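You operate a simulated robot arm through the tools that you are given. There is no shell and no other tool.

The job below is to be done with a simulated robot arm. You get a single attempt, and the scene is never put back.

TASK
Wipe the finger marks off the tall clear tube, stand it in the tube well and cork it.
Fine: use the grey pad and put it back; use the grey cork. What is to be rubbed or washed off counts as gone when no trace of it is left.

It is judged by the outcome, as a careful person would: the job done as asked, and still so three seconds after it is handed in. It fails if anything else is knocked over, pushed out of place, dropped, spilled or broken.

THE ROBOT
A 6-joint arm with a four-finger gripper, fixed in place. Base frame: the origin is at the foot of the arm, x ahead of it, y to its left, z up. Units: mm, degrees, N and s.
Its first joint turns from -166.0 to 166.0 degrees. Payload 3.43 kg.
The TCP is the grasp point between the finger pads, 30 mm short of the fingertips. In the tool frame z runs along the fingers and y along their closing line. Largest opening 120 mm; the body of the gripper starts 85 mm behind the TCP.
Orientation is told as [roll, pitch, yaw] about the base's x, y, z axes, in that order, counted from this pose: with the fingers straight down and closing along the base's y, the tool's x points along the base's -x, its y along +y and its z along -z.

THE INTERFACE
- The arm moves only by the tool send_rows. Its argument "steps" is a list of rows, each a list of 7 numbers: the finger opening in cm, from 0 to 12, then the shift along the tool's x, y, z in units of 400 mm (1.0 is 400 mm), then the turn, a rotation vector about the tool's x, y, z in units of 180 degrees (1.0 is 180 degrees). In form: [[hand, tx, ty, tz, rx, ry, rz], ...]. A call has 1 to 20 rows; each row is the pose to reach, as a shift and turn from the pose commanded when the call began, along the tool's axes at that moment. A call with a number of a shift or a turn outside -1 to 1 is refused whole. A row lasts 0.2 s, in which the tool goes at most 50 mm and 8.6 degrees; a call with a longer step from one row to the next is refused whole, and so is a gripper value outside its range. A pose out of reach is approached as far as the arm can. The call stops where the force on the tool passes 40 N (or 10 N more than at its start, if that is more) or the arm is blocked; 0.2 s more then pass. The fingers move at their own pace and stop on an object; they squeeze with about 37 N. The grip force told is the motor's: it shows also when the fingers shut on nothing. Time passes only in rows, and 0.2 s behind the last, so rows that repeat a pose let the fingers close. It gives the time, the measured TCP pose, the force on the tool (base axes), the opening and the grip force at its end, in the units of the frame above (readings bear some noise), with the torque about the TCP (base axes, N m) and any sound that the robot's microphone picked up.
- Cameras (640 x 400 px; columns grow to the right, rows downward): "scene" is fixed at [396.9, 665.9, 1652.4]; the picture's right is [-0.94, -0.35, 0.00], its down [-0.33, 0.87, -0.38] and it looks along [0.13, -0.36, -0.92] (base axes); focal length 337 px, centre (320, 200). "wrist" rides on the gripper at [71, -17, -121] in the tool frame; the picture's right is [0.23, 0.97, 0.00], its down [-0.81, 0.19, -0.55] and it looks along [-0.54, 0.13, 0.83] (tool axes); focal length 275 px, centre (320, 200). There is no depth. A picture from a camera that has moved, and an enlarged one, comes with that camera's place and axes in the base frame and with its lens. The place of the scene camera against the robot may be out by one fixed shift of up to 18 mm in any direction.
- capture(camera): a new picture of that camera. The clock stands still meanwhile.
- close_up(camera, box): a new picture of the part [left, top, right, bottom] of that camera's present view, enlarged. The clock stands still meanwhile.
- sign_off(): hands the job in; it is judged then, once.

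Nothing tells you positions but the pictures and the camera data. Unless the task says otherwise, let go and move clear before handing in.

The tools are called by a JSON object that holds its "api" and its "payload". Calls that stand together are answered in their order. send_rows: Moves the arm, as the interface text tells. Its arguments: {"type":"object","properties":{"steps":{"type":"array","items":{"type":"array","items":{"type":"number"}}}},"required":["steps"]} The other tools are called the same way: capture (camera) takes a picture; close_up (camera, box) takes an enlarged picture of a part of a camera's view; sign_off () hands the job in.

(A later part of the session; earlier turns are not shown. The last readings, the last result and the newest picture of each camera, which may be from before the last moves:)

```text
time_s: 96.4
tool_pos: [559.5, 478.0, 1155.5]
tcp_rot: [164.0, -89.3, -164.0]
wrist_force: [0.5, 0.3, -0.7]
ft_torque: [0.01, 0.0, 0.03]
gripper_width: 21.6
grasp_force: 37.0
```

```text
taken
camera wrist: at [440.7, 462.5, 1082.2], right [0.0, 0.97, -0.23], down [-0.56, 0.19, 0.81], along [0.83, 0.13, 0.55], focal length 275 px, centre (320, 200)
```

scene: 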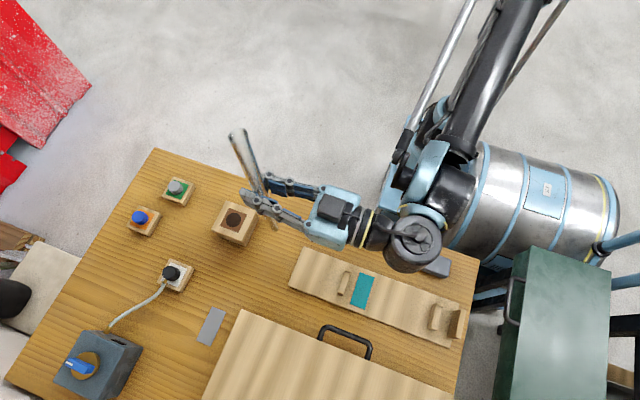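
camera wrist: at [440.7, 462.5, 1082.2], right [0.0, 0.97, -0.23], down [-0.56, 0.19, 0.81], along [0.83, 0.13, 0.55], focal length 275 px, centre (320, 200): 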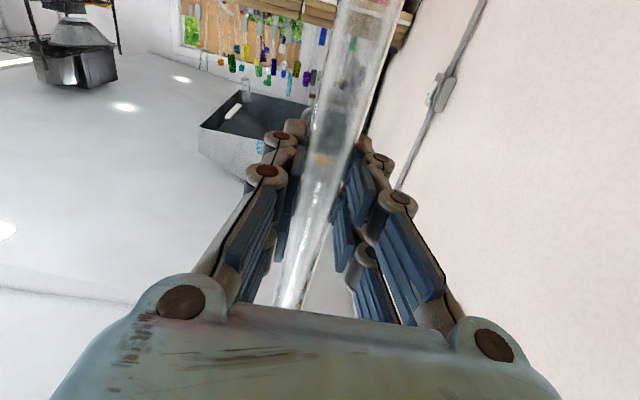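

The tube is upright with the mouth at the top. I zoom in on the well and on the tube's ends to calibrate the scene camera and measure the tube's lean.

{"api": "close_up", "payload": {"camera": "scene", "box": [205, 120, 301, 180]}}

{"api": "close_up", "payload": {"camera": "scene", "box": [205, 185, 301, 245]}}

```text
6.67 times, centred on (253, 150) of scene
camera zoom: at [396.9, 665.9, 1652.4], right [-0.94, -0.35, 0.0], down [-0.33, 0.87, -0.38], along [0.13, -0.36, -0.92], focal length 2247 px, centre (767, 533)
```

zoom: 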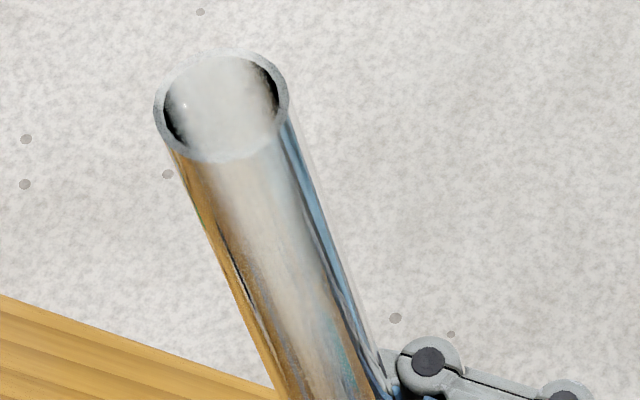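

```text
6.67 times, centred on (253, 215) of scene
camera zoom: at [396.9, 665.9, 1652.4], right [-0.94, -0.35, 0.0], down [-0.33, 0.87, -0.38], along [0.13, -0.36, -0.92], focal length 2247 px, centre (767, 100)
```

zoom: 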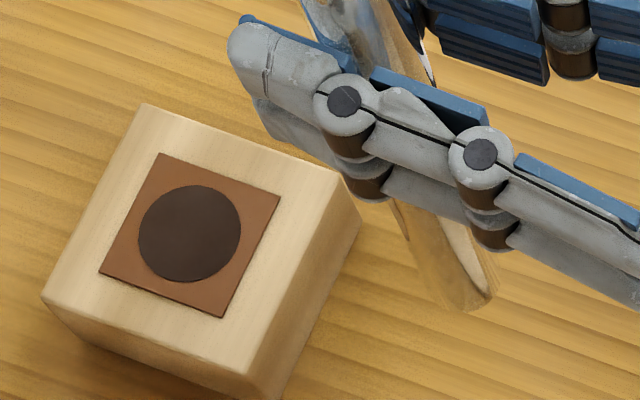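

Scene camera has a fixed offset of about −14 mm in y relative to the arm's frame (well reads (678,494) there versus (679,480)). I move the tube over the well, keeping its bottom ~70 mm above it, and check.

{"api": "send_rows", "payload": {"steps": [[1, 0, 0.002, 0.1, 0, 0, 0], [1, 0, 0.004, 0.2, 0, 0, 0], [1, 0, 0.005, 0.291, 0, 0, 0], [1, 0, 0.005, 0.291, 0, 0, 0], [1, 0, 0.005, 0.291, 0, 0, 0]]}}

{"api": "close_up", "payload": {"camera": "scene", "box": [173, 70, 269, 130]}}

{"api": "close_up", "payload": {"camera": "scene", "box": [180, 180, 276, 240]}}

{"api": "capture", "payload": {"camera": "scene"}}

```text
time_s: 97.6
tool_pos: [677.2, 481.1, 1155.1]
tcp_rot: [162.3, -89.4, -162.3]
wrist_force: [0.0, -0.7, -1.9]
ft_torque: [0.01, -0.02, 0.0]
gripper_width: 21.6
grasp_force: 36.2
```

```text
6.67 times, centred on (221, 100) of scene
camera zoom: at [396.9, 665.9, 1652.4], right [-0.94, -0.35, 0.0], down [-0.33, 0.87, -0.38], along [0.13, -0.36, -0.92], focal length 2247 px, centre (980, 867)
```

zoom: 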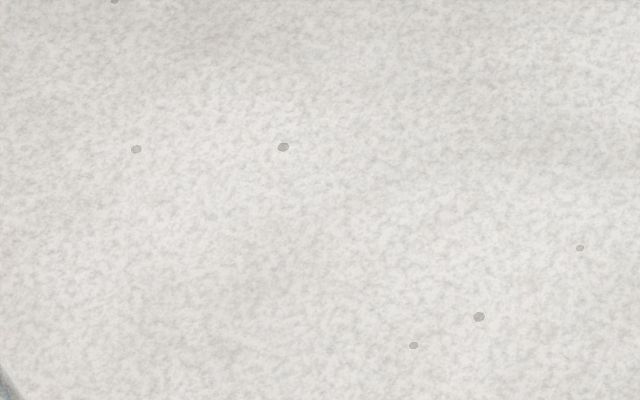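

```text
6.67 times, centred on (228, 210) of scene
camera zoom: at [396.9, 665.9, 1652.4], right [-0.94, -0.35, 0.0], down [-0.33, 0.87, -0.38], along [0.13, -0.36, -0.92], focal length 2247 px, centre (933, 133)
```

zoom: 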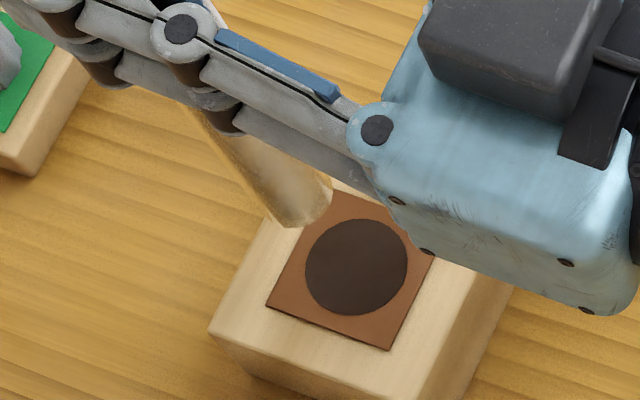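

```text
taken
```

scene: 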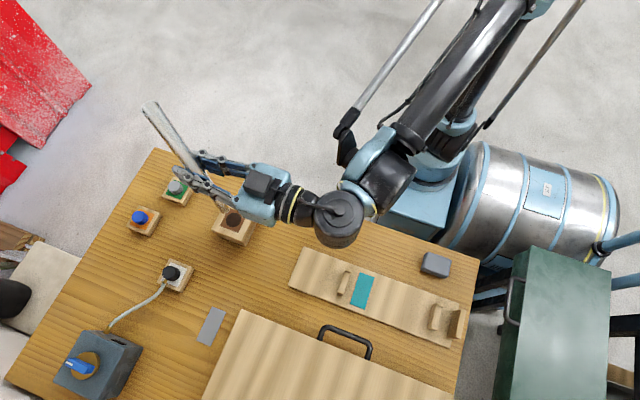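

{"api": "close_up", "payload": {"camera": "scene", "box": [128, 90, 224, 150]}}

{"api": "close_up", "payload": {"camera": "scene", "box": [198, 190, 262, 230]}}

```text
6.67 times, centred on (176, 120) of scene
camera zoom: at [396.9, 665.9, 1652.4], right [-0.94, -0.35, 0.0], down [-0.33, 0.87, -0.38], along [0.13, -0.36, -0.92], focal length 2247 px, centre (1280, 733)
```

zoom: 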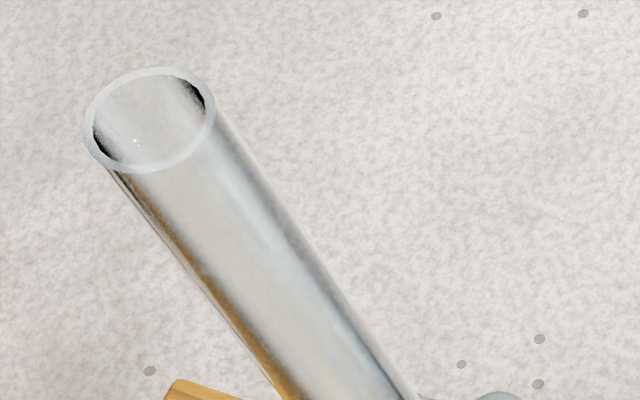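

```text
10.00 times, centred on (230, 210) of scene
camera zoom: at [396.9, 665.9, 1652.4], right [-0.94, -0.35, 0.0], down [-0.33, 0.87, -0.38], along [0.13, -0.36, -0.92], focal length 3371 px, centre (1220, 100)
```

zoom: 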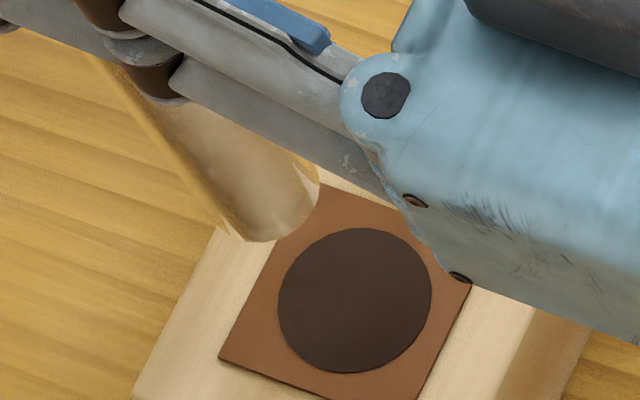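

By ray geometry the tube is vertical, its bottom at z≈970 and centred over the well within ~2 mm (tube ≈350 long). I lower it to just above the well and look again.

{"api": "send_rows", "payload": {"steps": [[1, 0.05, -0.003, 0, 0, 0, 0], [1, 0.1, -0.003, 0, 0, 0, 0], [1, 0.1375, -0.003, 0, 0, 0, 0], [1, 0.1375, -0.003, 0, 0, 0, 0], [1, 0.1375, -0.003, 0, 0, 0, 0]]}}

{"api": "close_up", "payload": {"camera": "scene", "box": [198, 190, 262, 230]}}

```text
time_s: 98.8
tool_pos: [677.3, 480.0, 1098.9]
tcp_rot: [162.5, -89.5, -162.5]
wrist_force: [0.3, -0.3, -1.0]
ft_torque: [0.01, 0.04, -0.01]
gripper_width: 21.6
grasp_force: 37.2
```

```text
10.00 times, centred on (230, 210) of scene
camera zoom: at [396.9, 665.9, 1652.4], right [-0.94, -0.35, 0.0], down [-0.33, 0.87, -0.38], along [0.13, -0.36, -0.92], focal length 3371 px, centre (1220, 100)
```

zoom: 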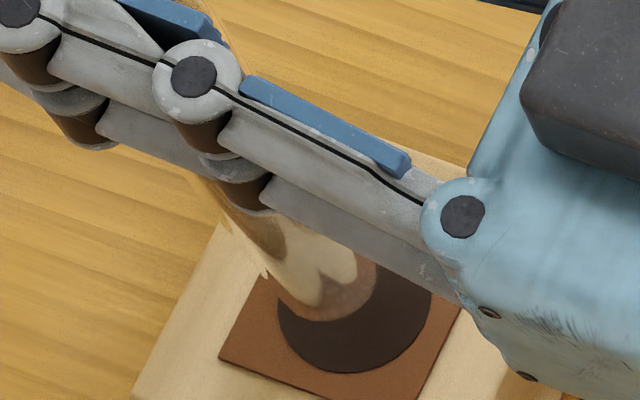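

Bottom is just above the hole, about 3 mm off in the picture; I correct (−2.5, −1.5) mm and go down carefully.

{"api": "send_rows", "payload": {"steps": [[1, 0, -0.004, -0.006, 0, 0, 0], [1, 0.02, -0.004, -0.006, 0, 0, 0], [1, 0.03, -0.004, -0.006, 0, 0, 0], [1, 0.04, -0.004, -0.006, 0, 0, 0]]}}

{"api": "close_up", "payload": {"camera": "scene", "box": [198, 190, 262, 230]}}

```text
time_s: 99.8
tool_pos: [675.0, 476.5, 1083.8]
tcp_rot: [162.5, -89.4, -162.6]
wrist_force: [1.1, 0.4, -0.3]
ft_torque: [-0.02, 0.0, 0.0]
gripper_width: 21.8
grasp_force: 37.0
```

```text
10.00 times, centred on (230, 210) of scene
camera zoom: at [396.9, 665.9, 1652.4], right [-0.94, -0.35, 0.0], down [-0.33, 0.87, -0.38], along [0.13, -0.36, -0.92], focal length 3371 px, centre (1220, 100)
```

zoom: 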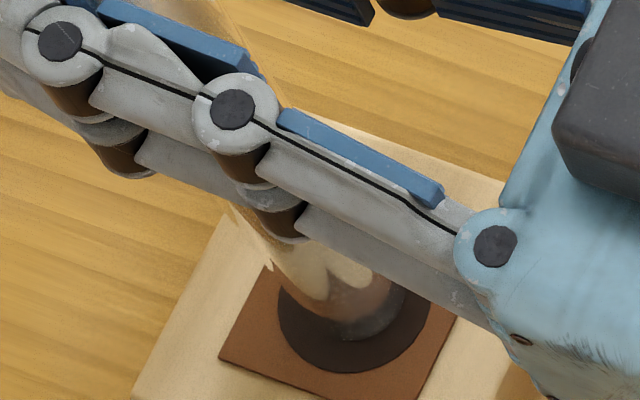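

The tube's foot appears to be entering the hole. Continue down in small steps, watching for contact.

{"api": "send_rows", "payload": {"steps": [[1, 0.01, 0, 0, 0, 0, 0], [1, 0.02, 0, 0, 0, 0, 0], [1, 0.025, 0, 0, 0, 0, 0]]}}

{"api": "send_rows", "payload": {"steps": [[1, 0.01, 0, 0, 0, 0, 0], [1, 0.02, 0, 0, 0, 0, 0]]}}

{"api": "close_up", "payload": {"camera": "scene", "box": [198, 190, 262, 230]}}

```text
time_s: 100.6
tool_pos: [675.9, 477.6, 1074.3]
tcp_rot: [162.5, -89.4, -162.6]
wrist_force: [0.2, -0.5, -0.6]
ft_torque: [-0.04, 0.01, 0.05]
gripper_width: 21.7
grasp_force: 37.3
```

```text
time_s: 101.2
tool_pos: [676.3, 478.0, 1065.9]
tcp_rot: [162.6, -89.4, -162.8]
wrist_force: [-0.4, 0.3, -0.1]
ft_torque: [0.02, -0.02, 0.0]
gripper_width: 21.7
grasp_force: 36.7
```

```text
10.00 times, centred on (230, 210) of scene
camera zoom: at [396.9, 665.9, 1652.4], right [-0.94, -0.35, 0.0], down [-0.33, 0.87, -0.38], along [0.13, -0.36, -0.92], focal length 3371 px, centre (1220, 100)
```

zoom: 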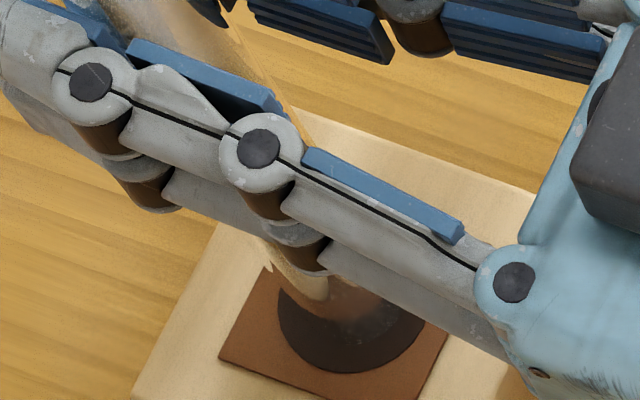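

No contact yet with the foot ~20 mm inside. Continue.

{"api": "send_rows", "payload": {"steps": [[1, 0.008, 0, 0, 0, 0, 0], [1, 0.015, 0, 0, 0, 0, 0]]}}

{"api": "send_rows", "payload": {"steps": [[1, 0.005, 0, 0, 0, 0, 0], [1, 0.01, 0, 0, 0, 0, 0]]}}

{"api": "send_rows", "payload": {"steps": [[1, 0.003, 0, 0, 0, 0, 0], [1, 0.005, 0, 0, 0, 0, 0]]}}

```text
time_s: 101.8
tool_pos: [675.7, 479.2, 1060.0]
tcp_rot: [162.6, -89.3, -162.6]
wrist_force: [-0.1, -0.5, -0.8]
ft_torque: [0.01, 0.0, -0.01]
gripper_width: 21.7
grasp_force: 37.0
```

```text
time_s: 102.4
tool_pos: [675.5, 478.8, 1056.8]
tcp_rot: [162.5, -89.4, -162.5]
wrist_force: [0.4, 0.1, -1.5]
ft_torque: [-0.05, -0.02, 0.03]
gripper_width: 21.8
grasp_force: 36.7
```

```text
time_s: 103.0
tool_pos: [676.1, 478.0, 1054.3]
tcp_rot: [162.6, -89.4, -162.6]
wrist_force: [0.4, -0.3, -1.6]
ft_torque: [0.04, -0.03, -0.04]
gripper_width: 21.5
grasp_force: 37.0
```

{"api": "send_rows", "payload": {"steps": [[1, 0.003, 0, 0, 0, 0, 0], [1, 0.005, 0, 0, 0, 0, 0]]}}

{"api": "send_rows", "payload": {"steps": [[1, 0.002, 0, 0, 0, 0, 0], [1, 0.004, 0, 0, 0, 0, 0]]}}

{"api": "send_rows", "payload": {"steps": [[1, 0.002, 0, 0, 0, 0, 0], [1, 0.003, 0, 0, 0, 0, 0]]}}

```text
time_s: 103.6
tool_pos: [676.1, 477.0, 1053.2]
tcp_rot: [162.6, -89.3, -162.6]
wrist_force: [-0.2, 0.6, -0.6]
ft_torque: [-0.01, -0.04, -0.01]
gripper_width: 21.6
grasp_force: 37.0
```

```text
time_s: 104.2
tool_pos: [674.1, 479.2, 1049.9]
tcp_rot: [162.6, -89.4, -162.5]
wrist_force: [-0.4, -1.0, -0.5]
ft_torque: [0.0, 0.02, 0.0]
gripper_width: 21.5
grasp_force: 37.1
```

```text
time_s: 104.8
tool_pos: [676.7, 477.8, 1049.2]
tcp_rot: [162.5, -89.5, -162.7]
wrist_force: [0.8, 0.3, -1.0]
ft_torque: [0.02, -0.01, -0.01]
gripper_width: 21.6
grasp_force: 37.1
```

{"api": "send_rows", "payload": {"steps": [[1, 0.002, 0, 0, 0, 0, 0], [1, 0.003, 0, 0, 0, 0, 0]]}}

{"api": "send_rows", "payload": {"steps": [[1, 0.002, 0, 0, 0, 0, 0], [1, 0.003, 0, 0, 0, 0, 0]]}}

{"api": "send_rows", "payload": {"steps": [[1, 0.002, 0, 0, 0, 0, 0], [1, 0.003, 0, 0, 0, 0, 0]]}}

```text
time_s: 105.4
tool_pos: [676.3, 477.8, 1046.9]
tcp_rot: [162.6, -89.4, -162.5]
wrist_force: [0.0, -0.8, -0.5]
ft_torque: [0.03, 0.01, -0.01]
gripper_width: 21.4
grasp_force: 37.1
```

```text
time_s: 106.0
tool_pos: [674.3, 479.1, 1045.9]
tcp_rot: [162.5, -89.4, -162.6]
wrist_force: [-0.2, -1.4, -0.2]
ft_torque: [-0.01, 0.04, 0.0]
gripper_width: 21.5
grasp_force: 36.6
```

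```text
time_s: 106.6
tool_pos: [676.5, 478.1, 1045.7]
tcp_rot: [162.6, -89.4, -162.5]
wrist_force: [-0.6, 0.4, -1.3]
ft_torque: [0.01, 0.0, 0.04]
gripper_width: 21.4
grasp_force: 37.0
```

{"api": "close_up", "payload": {"camera": "scene", "box": [198, 190, 262, 230]}}

{"api": "send_rows", "payload": {"steps": [[1, 0.002, 0, 0, 0, 0, 0], [1, 0.003, 0, 0, 0, 0, 0]]}}

{"api": "send_rows", "payload": {"steps": [[1, 0.002, 0, 0, 0, 0, 0], [1, 0.003, 0, 0, 0, 0, 0]]}}

```text
10.00 times, centred on (230, 210) of scene
camera zoom: at [396.9, 665.9, 1652.4], right [-0.94, -0.35, 0.0], down [-0.33, 0.87, -0.38], along [0.13, -0.36, -0.92], focal length 3371 px, centre (1220, 100)
```

zoom: 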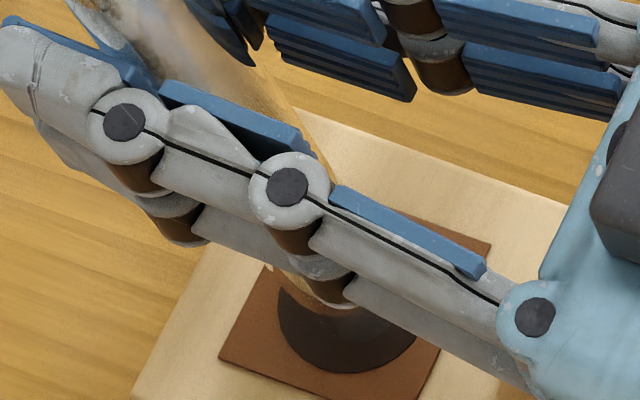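

```text
time_s: 107.2
tool_pos: [676.0, 478.3, 1045.1]
tcp_rot: [162.6, -89.3, -162.6]
wrist_force: [0.0, 0.4, 0.0]
ft_torque: [-0.01, -0.03, -0.02]
gripper_width: 21.4
grasp_force: 37.1
```

```text
time_s: 107.8
tool_pos: [675.3, 478.5, 1043.1]
tcp_rot: [162.6, -89.4, -162.6]
wrist_force: [0.0, 0.0, -1.1]
ft_torque: [-0.01, -0.03, -0.01]
gripper_width: 21.5
grasp_force: 37.0
```

Still no contact; the bottom estimate may be some mm off. Continue feeling down.

{"api": "send_rows", "payload": {"steps": [[1, 0.002, 0, 0, 0, 0, 0], [1, 0.003, 0, 0, 0, 0, 0]]}}

{"api": "send_rows", "payload": {"steps": [[1, 0.002, 0, 0, 0, 0, 0], [1, 0.003, 0, 0, 0, 0, 0]]}}

{"api": "send_rows", "payload": {"steps": [[1, 0.002, 0, 0, 0, 0, 0], [1, 0.003, 0, 0, 0, 0, 0]]}}

```text
time_s: 108.4
tool_pos: [676.3, 478.0, 1042.3]
tcp_rot: [162.5, -89.4, -162.5]
wrist_force: [0.3, -0.8, -1.3]
ft_torque: [0.02, -0.01, 0.0]
gripper_width: 21.8
grasp_force: 37.1
```

```text
time_s: 109.0
tool_pos: [676.7, 477.8, 1041.6]
tcp_rot: [162.6, -89.4, -162.5]
wrist_force: [-0.4, 0.8, -0.6]
ft_torque: [0.0, 0.04, 0.0]
gripper_width: 21.7
grasp_force: 37.5
```

```text
time_s: 109.6
tool_pos: [675.2, 477.0, 1039.7]
tcp_rot: [162.6, -89.4, -162.5]
wrist_force: [0.1, -0.3, -0.7]
ft_torque: [-0.03, 0.01, 0.0]
gripper_width: 22.0
grasp_force: 36.5
```

{"api": "capture", "payload": {"camera": "scene"}}

{"api": "close_up", "payload": {"camera": "scene", "box": [150, 115, 246, 175]}}

{"api": "capture", "payload": {"camera": "wrist"}}

```text
taken
```

scene: 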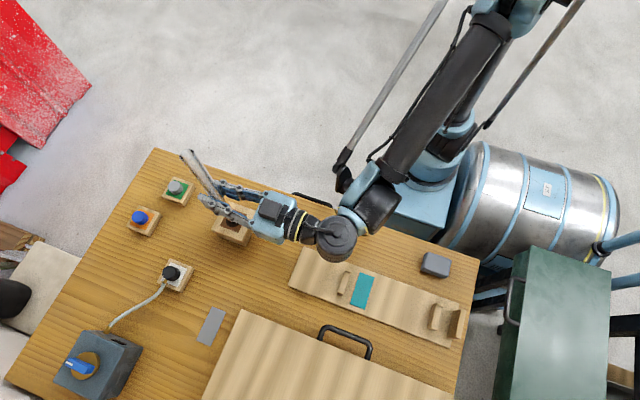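

```text
6.67 times, centred on (198, 145) of scene
camera zoom: at [396.9, 665.9, 1652.4], right [-0.94, -0.35, 0.0], down [-0.33, 0.87, -0.38], along [0.13, -0.36, -0.92], focal length 2247 px, centre (1133, 567)
```

zoom: 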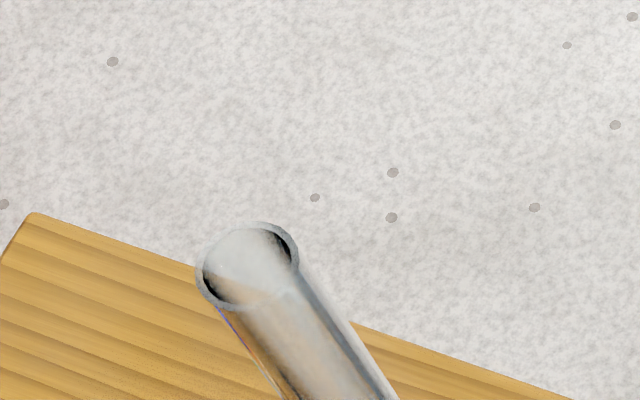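

```text
taken
camera wrist: at [555.5, 462.2, 967.6], right [0.0, 0.97, -0.23], down [-0.56, 0.19, 0.81], along [0.83, 0.13, 0.55], focal length 275 px, centre (320, 200)
```

wrist: 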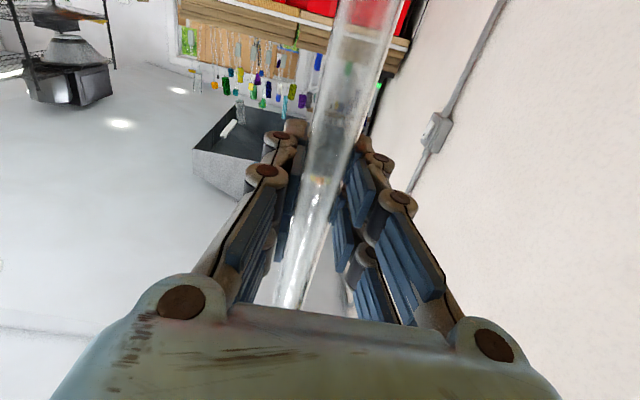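

The mouth is at z≈1203, so the foot should be just about at the well's floor. Continue in 0.8 mm steps.

{"api": "send_rows", "payload": {"steps": [[1, 0.001, 0, 0, 0, 0, 0], [1, 0.002, 0, 0, 0, 0, 0]]}}

{"api": "send_rows", "payload": {"steps": [[1, 0.001, 0, 0, 0, 0, 0], [1, 0.002, 0, 0, 0, 0, 0]]}}

{"api": "send_rows", "payload": {"steps": [[1, 0.001, 0, 0, 0, 0, 0], [1, 0.002, 0, 0, 0, 0, 0]]}}

```text
time_s: 110.2
tool_pos: [675.6, 478.2, 1040.7]
tcp_rot: [162.6, -89.5, -162.6]
wrist_force: [-1.3, 0.1, -0.9]
ft_torque: [-0.03, -0.01, 0.02]
gripper_width: 21.4
grasp_force: 36.9
```

```text
time_s: 110.8
tool_pos: [676.5, 479.2, 1038.6]
tcp_rot: [162.6, -89.5, -162.6]
wrist_force: [0.0, -0.2, -0.5]
ft_torque: [0.0, 0.01, 0.0]
gripper_width: 21.5
grasp_force: 37.3
```

```text
time_s: 111.4
tool_pos: [676.1, 479.5, 1038.3]
tcp_rot: [162.6, -89.4, -162.6]
wrist_force: [-0.1, 0.5, -0.4]
ft_torque: [-0.01, 0.01, 0.01]
gripper_width: 21.7
grasp_force: 36.9
```

{"api": "send_rows", "payload": {"steps": [[1, 0.001, 0, 0, 0, 0, 0], [1, 0.002, 0, 0, 0, 0, 0]]}}

{"api": "send_rows", "payload": {"steps": [[1, 0.001, 0, 0, 0, 0, 0], [1, 0.002, 0, 0, 0, 0, 0]]}}

{"api": "send_rows", "payload": {"steps": [[1, 0.001, 0, 0, 0, 0, 0], [1, 0.002, 0, 0, 0, 0, 0]]}}

```text
time_s: 112.0
tool_pos: [677.2, 477.2, 1036.4]
tcp_rot: [162.6, -89.5, -162.6]
wrist_force: [0.8, -0.1, -0.1]
ft_torque: [-0.03, -0.02, 0.0]
gripper_width: 21.6
grasp_force: 37.2
```

```text
time_s: 112.6
tool_pos: [675.6, 479.1, 1036.2]
tcp_rot: [162.6, -89.5, -162.5]
wrist_force: [-1.0, 1.7, -0.1]
ft_torque: [0.0, 0.03, 0.0]
gripper_width: 21.9
grasp_force: 37.1
```

```text
time_s: 113.2
tool_pos: [675.1, 478.3, 1035.5]
tcp_rot: [164.7, -89.3, -164.6]
wrist_force: [-0.6, 0.9, 7.9]
ft_torque: [0.15, 0.09, 0.02]
gripper_width: 21.7
grasp_force: 37.0
```

Contact with the well's floor (8 N). I look once more before letting go.

{"api": "close_up", "payload": {"camera": "scene", "box": [150, 115, 278, 240]}}

{"api": "send_rows", "payload": {"steps": [[1, -0.0008, 0, 0, 0, 0, 0], [1, -0.0008, 0, 0, 0, 0, 0]]}}

```text
3.20 times, centred on (214, 178) of scene
camera zoom: at [396.9, 665.9, 1652.4], right [-0.94, -0.35, 0.0], down [-0.33, 0.87, -0.38], along [0.13, -0.36, -0.92], focal length 1079 px, centre (659, 272)
```

zoom: 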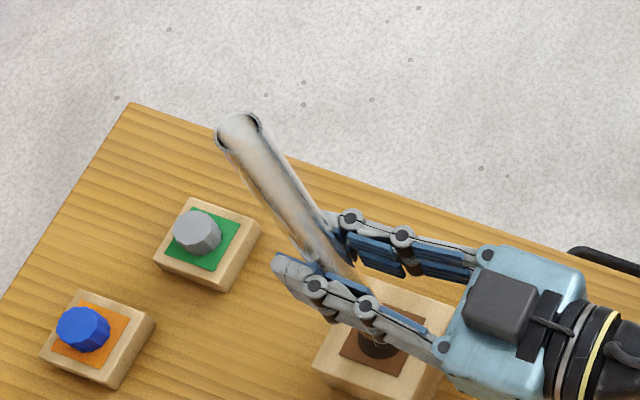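

```text
time_s: 113.8
tool_pos: [676.0, 477.7, 1035.4]
tcp_rot: [162.5, -89.3, -162.5]
wrist_force: [-1.1, 0.1, 6.7]
ft_torque: [0.07, 0.09, 0.0]
gripper_width: 21.7
grasp_force: 37.0
```

It stands on the floor of the well. Opening the gripper gently.

{"api": "send_rows", "payload": {"steps": [[2.4, 0, 0, 0, 0, 0, 0], [2.7, 0, 0, 0, 0, 0, 0], [3.2, 0, 0, 0, 0, 0, 0]]}}

{"api": "close_up", "payload": {"camera": "scene", "box": [150, 115, 246, 175]}}

{"api": "capture", "payload": {"camera": "wrist"}}

```text
time_s: 114.6
tool_pos: [676.9, 478.1, 1035.4]
tcp_rot: [162.4, -89.5, -162.4]
wrist_force: [0.1, 0.3, 0.1]
ft_torque: [0.0, -0.01, 0.03]
gripper_width: 31.9
grasp_force: 0.1
```

```text
6.67 times, centred on (198, 145) of scene
camera zoom: at [396.9, 665.9, 1652.4], right [-0.94, -0.35, 0.0], down [-0.33, 0.87, -0.38], along [0.13, -0.36, -0.92], focal length 2247 px, centre (1133, 567)
```

zoom: 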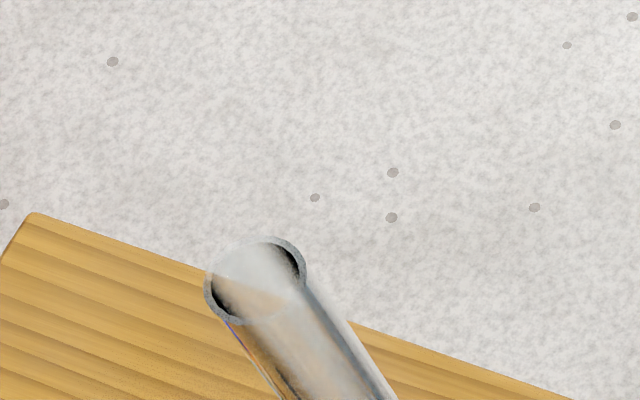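

```text
taken
camera wrist: at [555.8, 462.1, 963.0], right [0.0, 0.97, -0.23], down [-0.56, 0.19, 0.81], along [0.83, 0.13, 0.55], focal length 275 px, centre (320, 200)
```

wrist: 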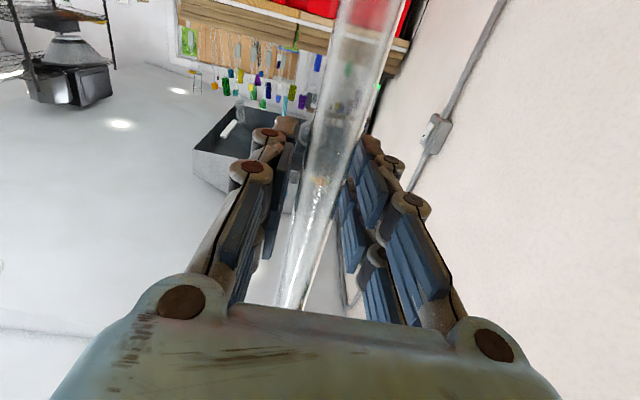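

The tube stands by itself between the open fingers. I open further and retreat straight back (−x).

{"api": "send_rows", "payload": {"steps": [[5, 0, 0, 0, 0, 0, 0], [7, 0, 0, 0, 0, 0, 0], [7, 0, 0, 0, 0, 0, 0]]}}

{"api": "close_up", "payload": {"camera": "scene", "box": [150, 115, 246, 175]}}

{"api": "send_rows", "payload": {"steps": [[7, 0, 0, -0.03, 0, 0, 0], [7, 0, 0, -0.08, 0, 0, 0], [7, 0, 0, -0.15, 0, 0, 0], [7, 0, 0, -0.25, 0, 0, 0], [7, 0, 0, -0.35, 0, 0, 0], [7, 0, 0, -0.35, 0, 0, 0]]}}

{"api": "capture", "payload": {"camera": "scene"}}

{"api": "capture", "payload": {"camera": "wrist"}}

```text
time_s: 115.4
tool_pos: [675.7, 477.9, 1035.5]
tcp_rot: [162.6, -89.4, -162.5]
wrist_force: [0.0, 0.8, -0.1]
ft_torque: [0.02, 0.0, 0.04]
gripper_width: 70.2
grasp_force: 0.1
```

```text
6.67 times, centred on (198, 145) of scene
camera zoom: at [396.9, 665.9, 1652.4], right [-0.94, -0.35, 0.0], down [-0.33, 0.87, -0.38], along [0.13, -0.36, -0.92], focal length 2247 px, centre (1133, 567)
```

zoom: 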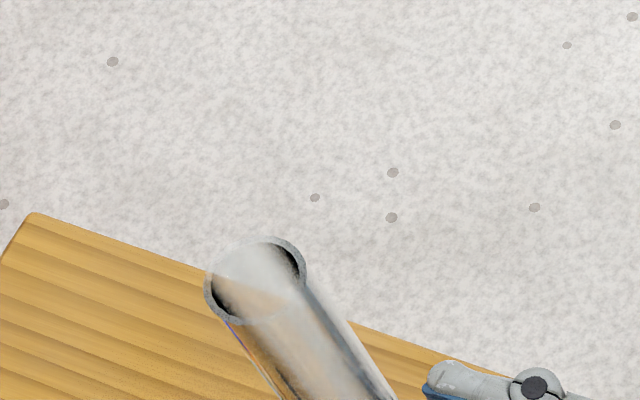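

```text
time_s: 116.8
tool_pos: [536.0, 478.7, 1035.2]
tcp_rot: [162.4, -89.4, -162.4]
wrist_force: [0.0, 0.4, 0.1]
ft_torque: [0.0, -0.02, 0.0]
gripper_width: 69.7
grasp_force: 0.0
```

```text
taken
```

scene: 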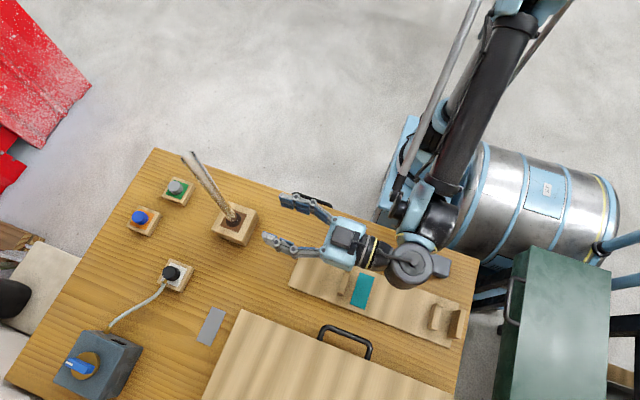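

```text
taken
camera wrist: at [415.7, 462.9, 962.1], right [0.0, 0.97, -0.23], down [-0.56, 0.19, 0.81], along [0.83, 0.13, 0.55], focal length 275 px, centre (320, 200)
```

wrist: 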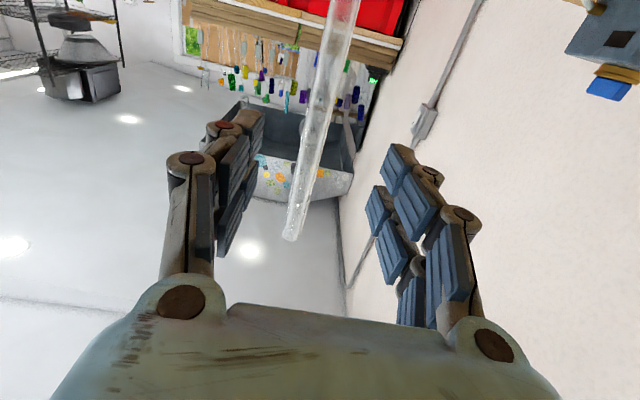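

The tube stands free in the well. I zoom in to verify and look for any leftover marks.

{"api": "close_up", "payload": {"camera": "scene", "box": [170, 140, 266, 200]}}

{"api": "close_up", "payload": {"camera": "scene", "box": [198, 190, 262, 230]}}

{"api": "close_up", "payload": {"camera": "wrist", "box": [270, 0, 398, 80]}}

{"api": "close_up", "payload": {"camera": "wrist", "box": [250, 80, 378, 160]}}

{"api": "close_up", "payload": {"camera": "wrist", "box": [240, 165, 368, 245]}}

```text
6.67 times, centred on (218, 170) of scene
camera zoom: at [396.9, 665.9, 1652.4], right [-0.94, -0.35, 0.0], down [-0.33, 0.87, -0.38], along [0.13, -0.36, -0.92], focal length 2247 px, centre (1000, 400)
```

zoom: 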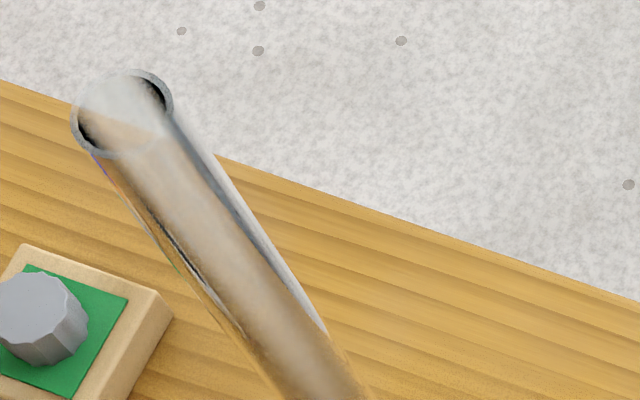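

```text
10.00 times, centred on (230, 210) of scene
camera zoom: at [396.9, 665.9, 1652.4], right [-0.94, -0.35, 0.0], down [-0.33, 0.87, -0.38], along [0.13, -0.36, -0.92], focal length 3371 px, centre (1220, 100)
```

zoom: 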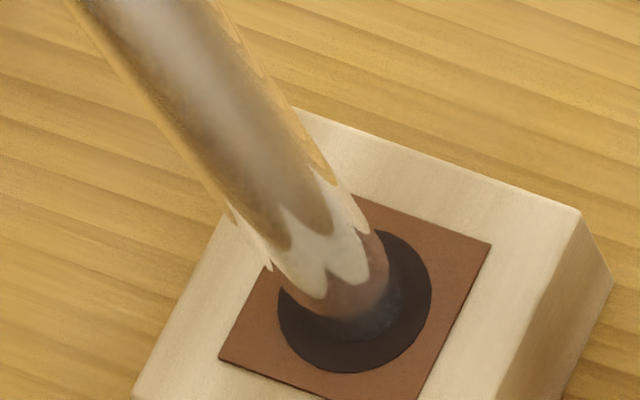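

```text
5.00 times, centred on (334, 40) of wrist
camera zoom: at [415.7, 462.9, 962.1], right [0.0, 0.97, -0.23], down [-0.56, 0.19, 0.81], along [0.83, 0.13, 0.55], focal length 1376 px, centre (250, 1000)
```

zoom: 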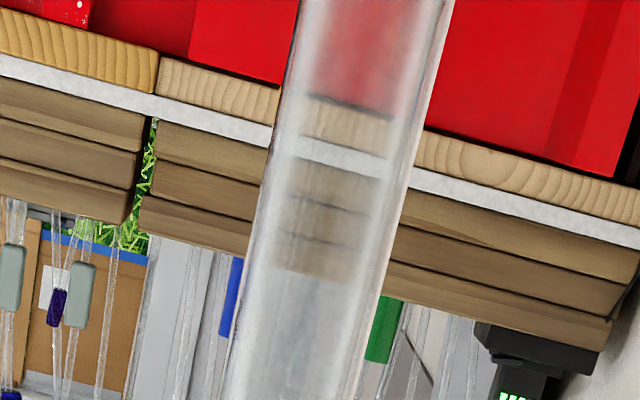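

```text
5.00 times, centred on (314, 120) of wrist
camera zoom: at [415.7, 462.9, 962.1], right [0.0, 0.97, -0.23], down [-0.56, 0.19, 0.81], along [0.83, 0.13, 0.55], focal length 1376 px, centre (350, 600)
```

zoom: 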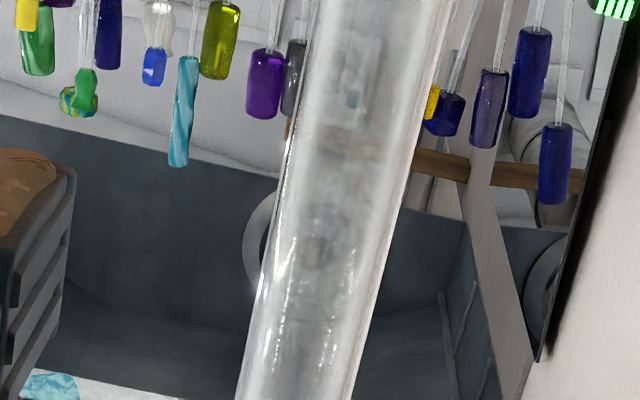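

```text
5.00 times, centred on (304, 205) of wrist
camera zoom: at [415.7, 462.9, 962.1], right [0.0, 0.97, -0.23], down [-0.56, 0.19, 0.81], along [0.83, 0.13, 0.55], focal length 1376 px, centre (400, 175)
```

zoom: 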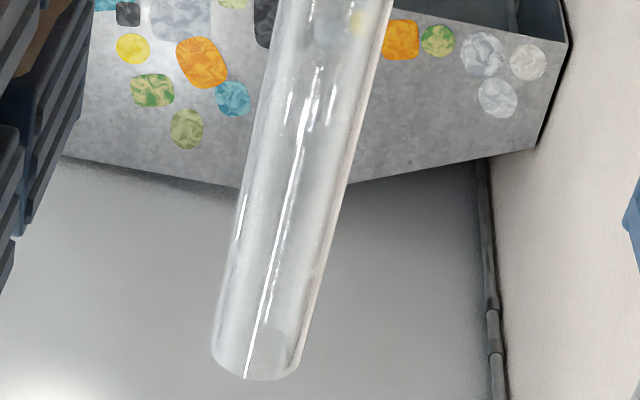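

The tube stands well in the hole. I zoom closer at the formerly marked stretch (z≈1050–1090 now) to be sure no film is left.

{"api": "close_up", "payload": {"camera": "wrist", "box": [284, 120, 348, 160]}}

{"api": "close_up", "payload": {"camera": "wrist", "box": [280, 150, 344, 190]}}

{"api": "close_up", "payload": {"camera": "wrist", "box": [292, 85, 356, 125]}}

{"api": "close_up", "payload": {"camera": "wrist", "box": [300, 45, 364, 85]}}

{"api": "close_up", "payload": {"camera": "scene", "box": [190, 155, 238, 185]}}

```text
10.00 times, centred on (316, 140) of wrist
camera zoom: at [415.7, 462.9, 962.1], right [0.0, 0.97, -0.23], down [-0.56, 0.19, 0.81], along [0.83, 0.13, 0.55], focal length 2753 px, centre (360, 800)
```

zoom: 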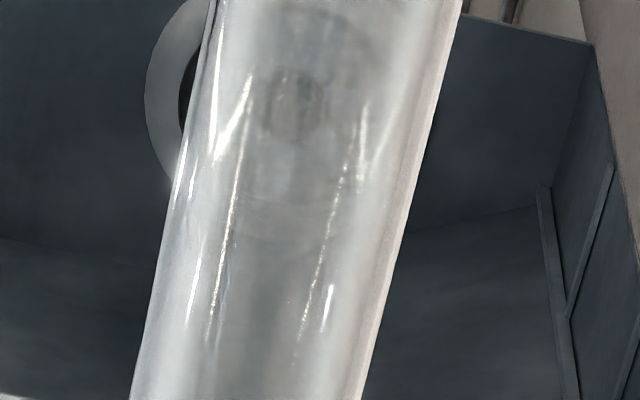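

```text
10.00 times, centred on (312, 170) of wrist
camera zoom: at [415.7, 462.9, 962.1], right [0.0, 0.97, -0.23], down [-0.56, 0.19, 0.81], along [0.83, 0.13, 0.55], focal length 2753 px, centre (400, 500)
```

zoom: 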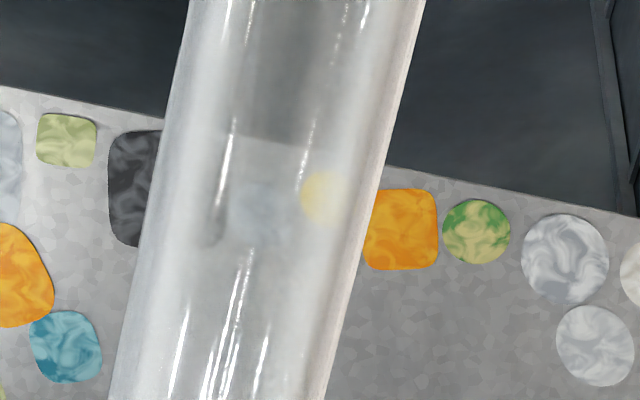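

```text
10.00 times, centred on (324, 105) of wrist
camera zoom: at [415.7, 462.9, 962.1], right [0.0, 0.97, -0.23], down [-0.56, 0.19, 0.81], along [0.83, 0.13, 0.55], focal length 2753 px, centre (280, 1150)
```

zoom: 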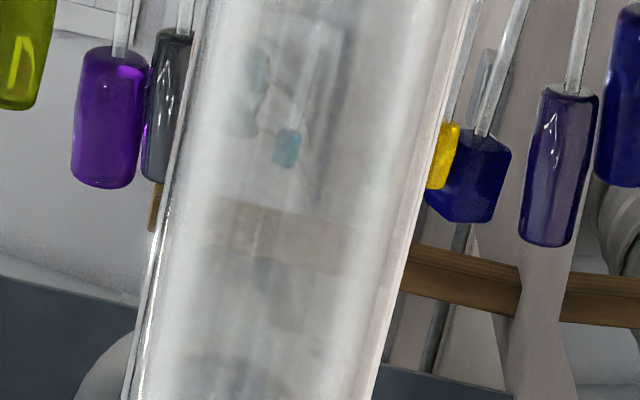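

```text
10.00 times, centred on (332, 65) of wrist
camera zoom: at [415.7, 462.9, 962.1], right [0.0, 0.97, -0.23], down [-0.56, 0.19, 0.81], along [0.83, 0.13, 0.55], focal length 2753 px, centre (200, 1550)
```

zoom: 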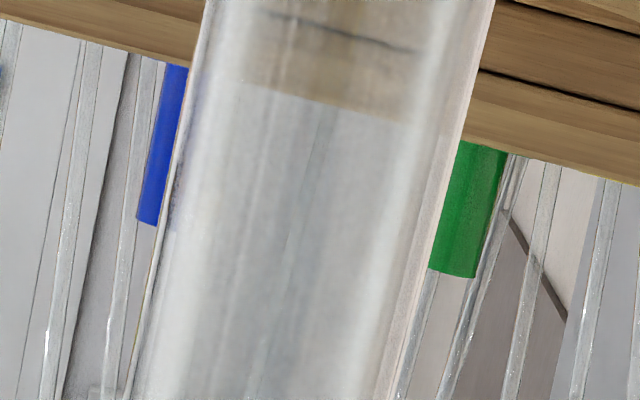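

```text
13.33 times, centred on (214, 170) of scene
camera zoom: at [396.9, 665.9, 1652.4], right [-0.94, -0.35, 0.0], down [-0.33, 0.87, -0.38], along [0.13, -0.36, -0.92], focal length 4494 px, centre (1733, 600)
```

zoom: 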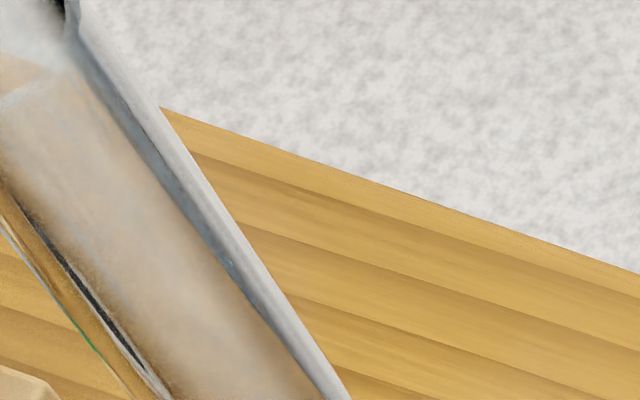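

The tube looks clean and stands upright. Next the grey cork: to stay clear of the standing tube I'll use a 45°-tilted tool coming from the −y side. First I raise and withdraw the hand, then tilt and yaw it.

{"api": "send_rows", "payload": {"steps": [[7, -0.05, -0.03, -0.06, 0, 0, 0], [7, -0.15, -0.07, -0.09, 0, 0, 0], [7, -0.25, -0.12, -0.09, 0, 0, 0], [7, -0.35, -0.17, -0.09, 0, 0, 0], [7, -0.45, -0.22, -0.09, 0, 0, 0], [7, -0.5, -0.25, -0.09, 0, 0, 0], [7, -0.5, -0.25, -0.09, 0, 0, 0]]}}

{"api": "send_rows", "payload": {"steps": [[7, 0, 0, 0, 0, 0.042, 0], [7, 0, 0, 0, 0, 0.084, 0], [7, 0, 0, 0, 0, 0.126, 0], [7, 0, 0, 0, 0, 0.168, 0], [7, 0, 0, 0, 0, 0.21, 0], [7, 0, 0, 0, 0, 0.2533, 0], [7, 0, 0, 0, 0, 0.2533, 0]]}}

{"api": "capture", "payload": {"camera": "scene"}}

```text
time_s: 118.4
tool_pos: [497.1, 377.4, 1233.7]
tcp_rot: [161.0, -89.4, -160.9]
wrist_force: [-0.2, 0.1, 0.7]
ft_torque: [-0.01, 0.0, 0.0]
gripper_width: 70.1
grasp_force: 0.0
```

```text
time_s: 120.0
tool_pos: [497.4, 376.9, 1233.7]
tcp_rot: [0.3, -44.9, -0.3]
wrist_force: [0.3, 0.2, -0.8]
ft_torque: [-0.01, 0.01, 0.01]
gripper_width: 69.9
grasp_force: 0.1
```

```text
taken
```

scene: 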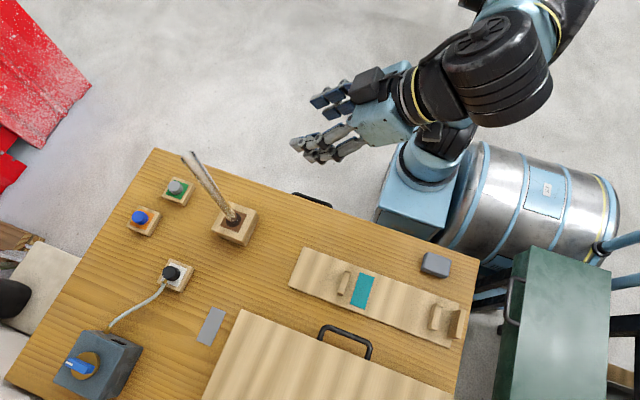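

Tilt is −45°. Now yaw by +60° so the hand comes from the −y side.

{"api": "send_rows", "payload": {"steps": [[7, 0, 0, 0, -0.0337, 0, -0.0337], [7, 0, 0, 0, -0.0673, 0, -0.0673], [7, 0, 0, 0, -0.101, 0, -0.101], [7, 0, 0, 0, -0.1347, 0, -0.1347], [7, 0, 0, 0, -0.1684, 0, -0.1684], [7, 0, 0, 0, -0.202, 0, -0.202], [7, 0, 0, 0, -0.2357, 0, -0.2357], [7, 0, 0, 0, -0.2357, 0, -0.2357]]}}

{"api": "capture", "payload": {"camera": "wrist"}}

{"api": "capture", "payload": {"camera": "scene"}}

```text
time_s: 121.8
tool_pos: [498.8, 376.8, 1233.8]
tcp_rot: [0.4, -45.3, 59.9]
wrist_force: [-0.2, -0.2, -0.2]
ft_torque: [0.02, 0.02, 0.01]
gripper_width: 70.2
grasp_force: 0.2
```

```text
taken
camera wrist: at [445.5, 251.4, 1268.3], right [-0.92, 0.35, -0.16], down [-0.07, 0.25, 0.97], along [0.37, 0.91, -0.2], focal length 275 px, centre (320, 200)
```

wrist: 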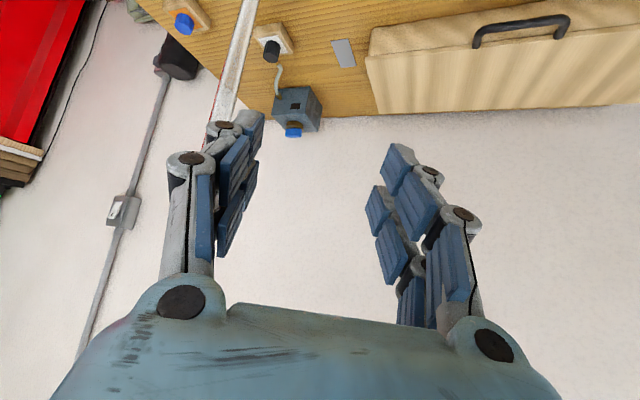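

```text
taken
```

scene: 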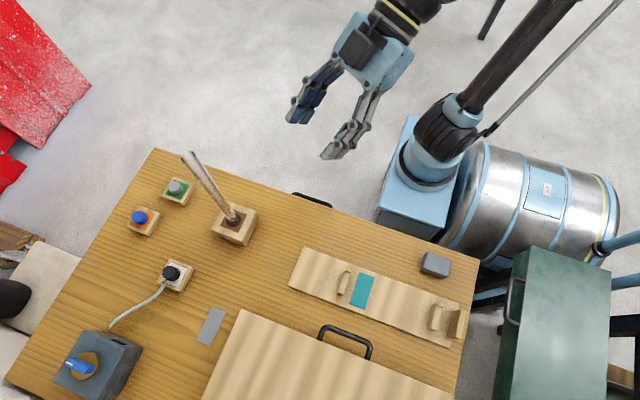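

Now carry the hand on a path well clear (≥80 mm) of the tube, to (820, 330, 1040).

{"api": "send_rows", "payload": {"steps": [[7, 0.0146, -0.0838, 0.0617, 0, 0, 0], [7, 0.0291, -0.1676, 0.1233, 0, 0, 0], [7, 0.0437, -0.2513, 0.185, 0, 0, 0], [7, 0.0582, -0.3351, 0.2467, 0, 0, 0], [7, 0.0728, -0.4189, 0.3083, 0, 0, 0], [7, 0.0873, -0.5027, 0.37, 0, 0, 0], [7, 0.1019, -0.5864, 0.4317, 0, 0, 0], [7, 0.1164, -0.6702, 0.4933, 0, 0, 0], [7, 0.131, -0.754, 0.555, 0, 0, 0], [7, 0.131, -0.754, 0.555, 0, 0, 0]]}}

{"api": "capture", "payload": {"camera": "wrist"}}

{"api": "capture", "payload": {"camera": "scene"}}

```text
time_s: 124.0
tool_pos: [819.6, 331.4, 1038.0]
tcp_rot: [0.2, -45.1, 59.9]
wrist_force: [-0.8, 0.8, 0.0]
ft_torque: [-0.01, 0.01, 0.0]
gripper_width: 69.9
grasp_force: 0.0
```

```text
taken
camera wrist: at [766.1, 206.2, 1073.5], right [-0.92, 0.35, -0.16], down [-0.07, 0.25, 0.96], along [0.37, 0.9, -0.21], focal length 275 px, centre (320, 200)
```

wrist: 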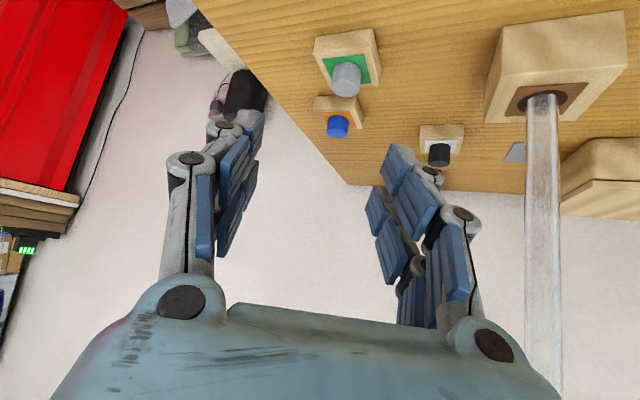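

```text
taken
```

scene: 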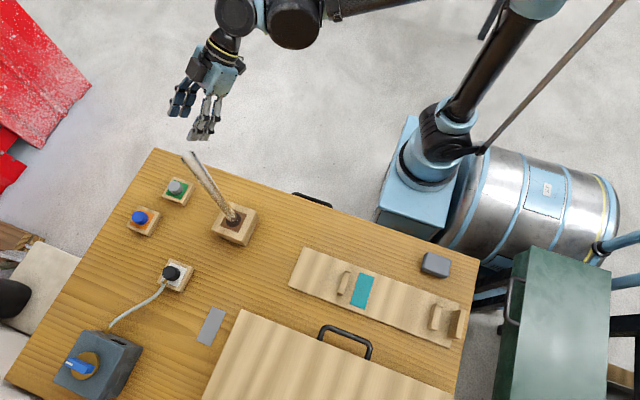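

Excellent side view (upside-down picture). I zoom in on the cork to refine its position, and look at the tube for marks from this side.

{"api": "close_up", "payload": {"camera": "wrist", "box": [300, 20, 396, 80]}}

{"api": "close_up", "payload": {"camera": "wrist", "box": [310, 45, 374, 105]}}

{"api": "close_up", "payload": {"camera": "wrist", "box": [490, 80, 602, 150]}}

{"api": "close_up", "payload": {"camera": "wrist", "box": [490, 150, 602, 220]}}

{"api": "close_up", "payload": {"camera": "wrist", "box": [490, 220, 602, 290]}}

```text
6.67 times, centred on (348, 50) of wrist
camera zoom: at [766.1, 206.2, 1073.5], right [-0.92, 0.35, -0.16], down [-0.07, 0.25, 0.96], along [0.37, 0.9, -0.21], focal length 1835 px, centre (133, 1200)
```

zoom: 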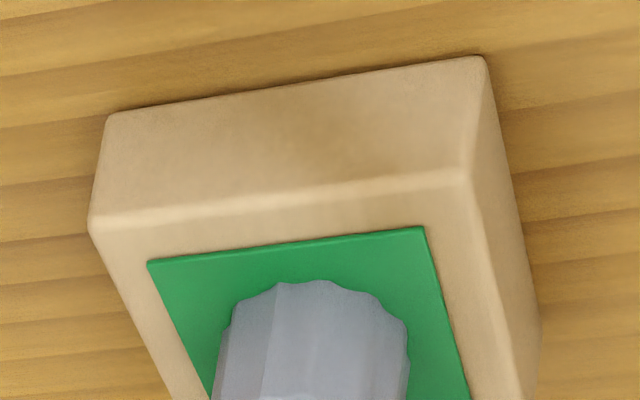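

```text
6.67 times, centred on (342, 75) of wrist
camera zoom: at [766.1, 206.2, 1073.5], right [-0.92, 0.35, -0.16], down [-0.07, 0.25, 0.96], along [0.37, 0.9, -0.21], focal length 1835 px, centre (173, 1033)
```

zoom: 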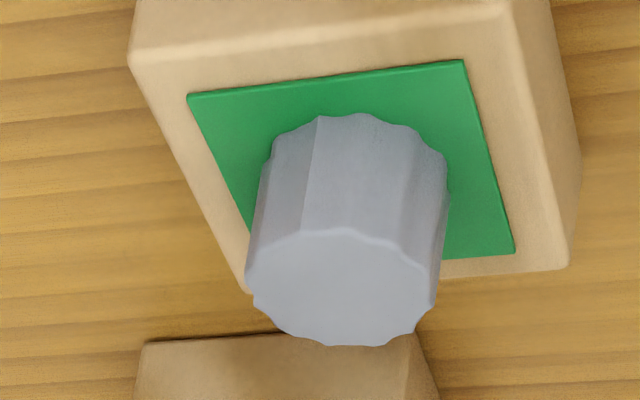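

```text
5.71 times, centred on (546, 115) of wrist
camera zoom: at [766.1, 206.2, 1073.5], right [-0.92, 0.35, -0.16], down [-0.07, 0.25, 0.96], along [0.37, 0.9, -0.21], focal length 1573 px, centre (-971, 686)
```

zoom: 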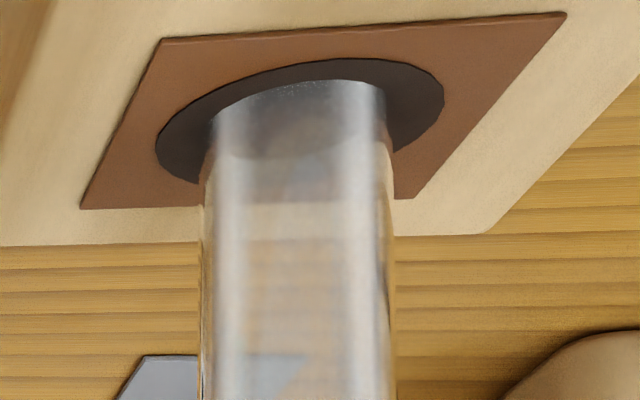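

```text
5.71 times, centred on (546, 185) of wrist
camera zoom: at [766.1, 206.2, 1073.5], right [-0.92, 0.35, -0.16], down [-0.07, 0.25, 0.96], along [0.37, 0.9, -0.21], focal length 1573 px, centre (-971, 286)
```

zoom: 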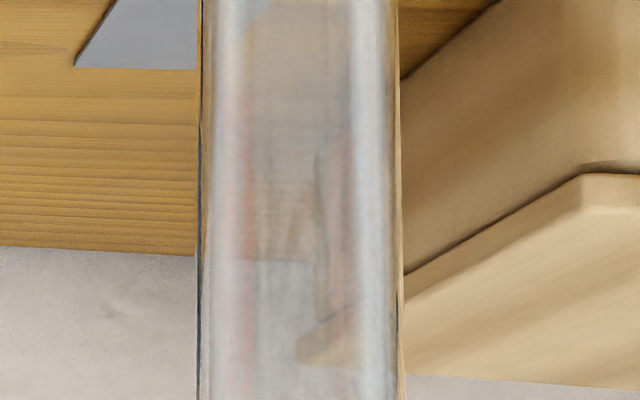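

```text
5.71 times, centred on (546, 255) of wrist
camera zoom: at [766.1, 206.2, 1073.5], right [-0.92, 0.35, -0.16], down [-0.07, 0.25, 0.96], along [0.37, 0.9, -0.21], focal length 1573 px, centre (-971, -114)
```

zoom: 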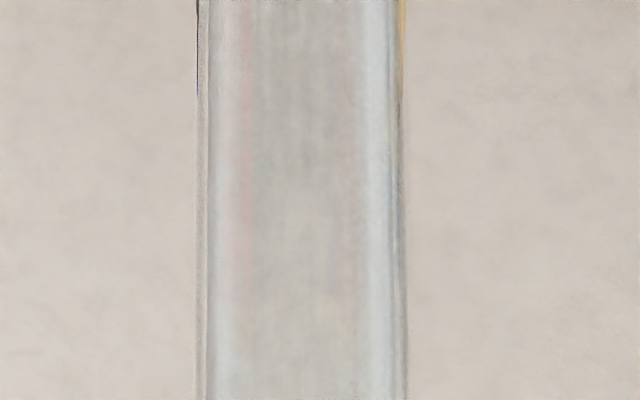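

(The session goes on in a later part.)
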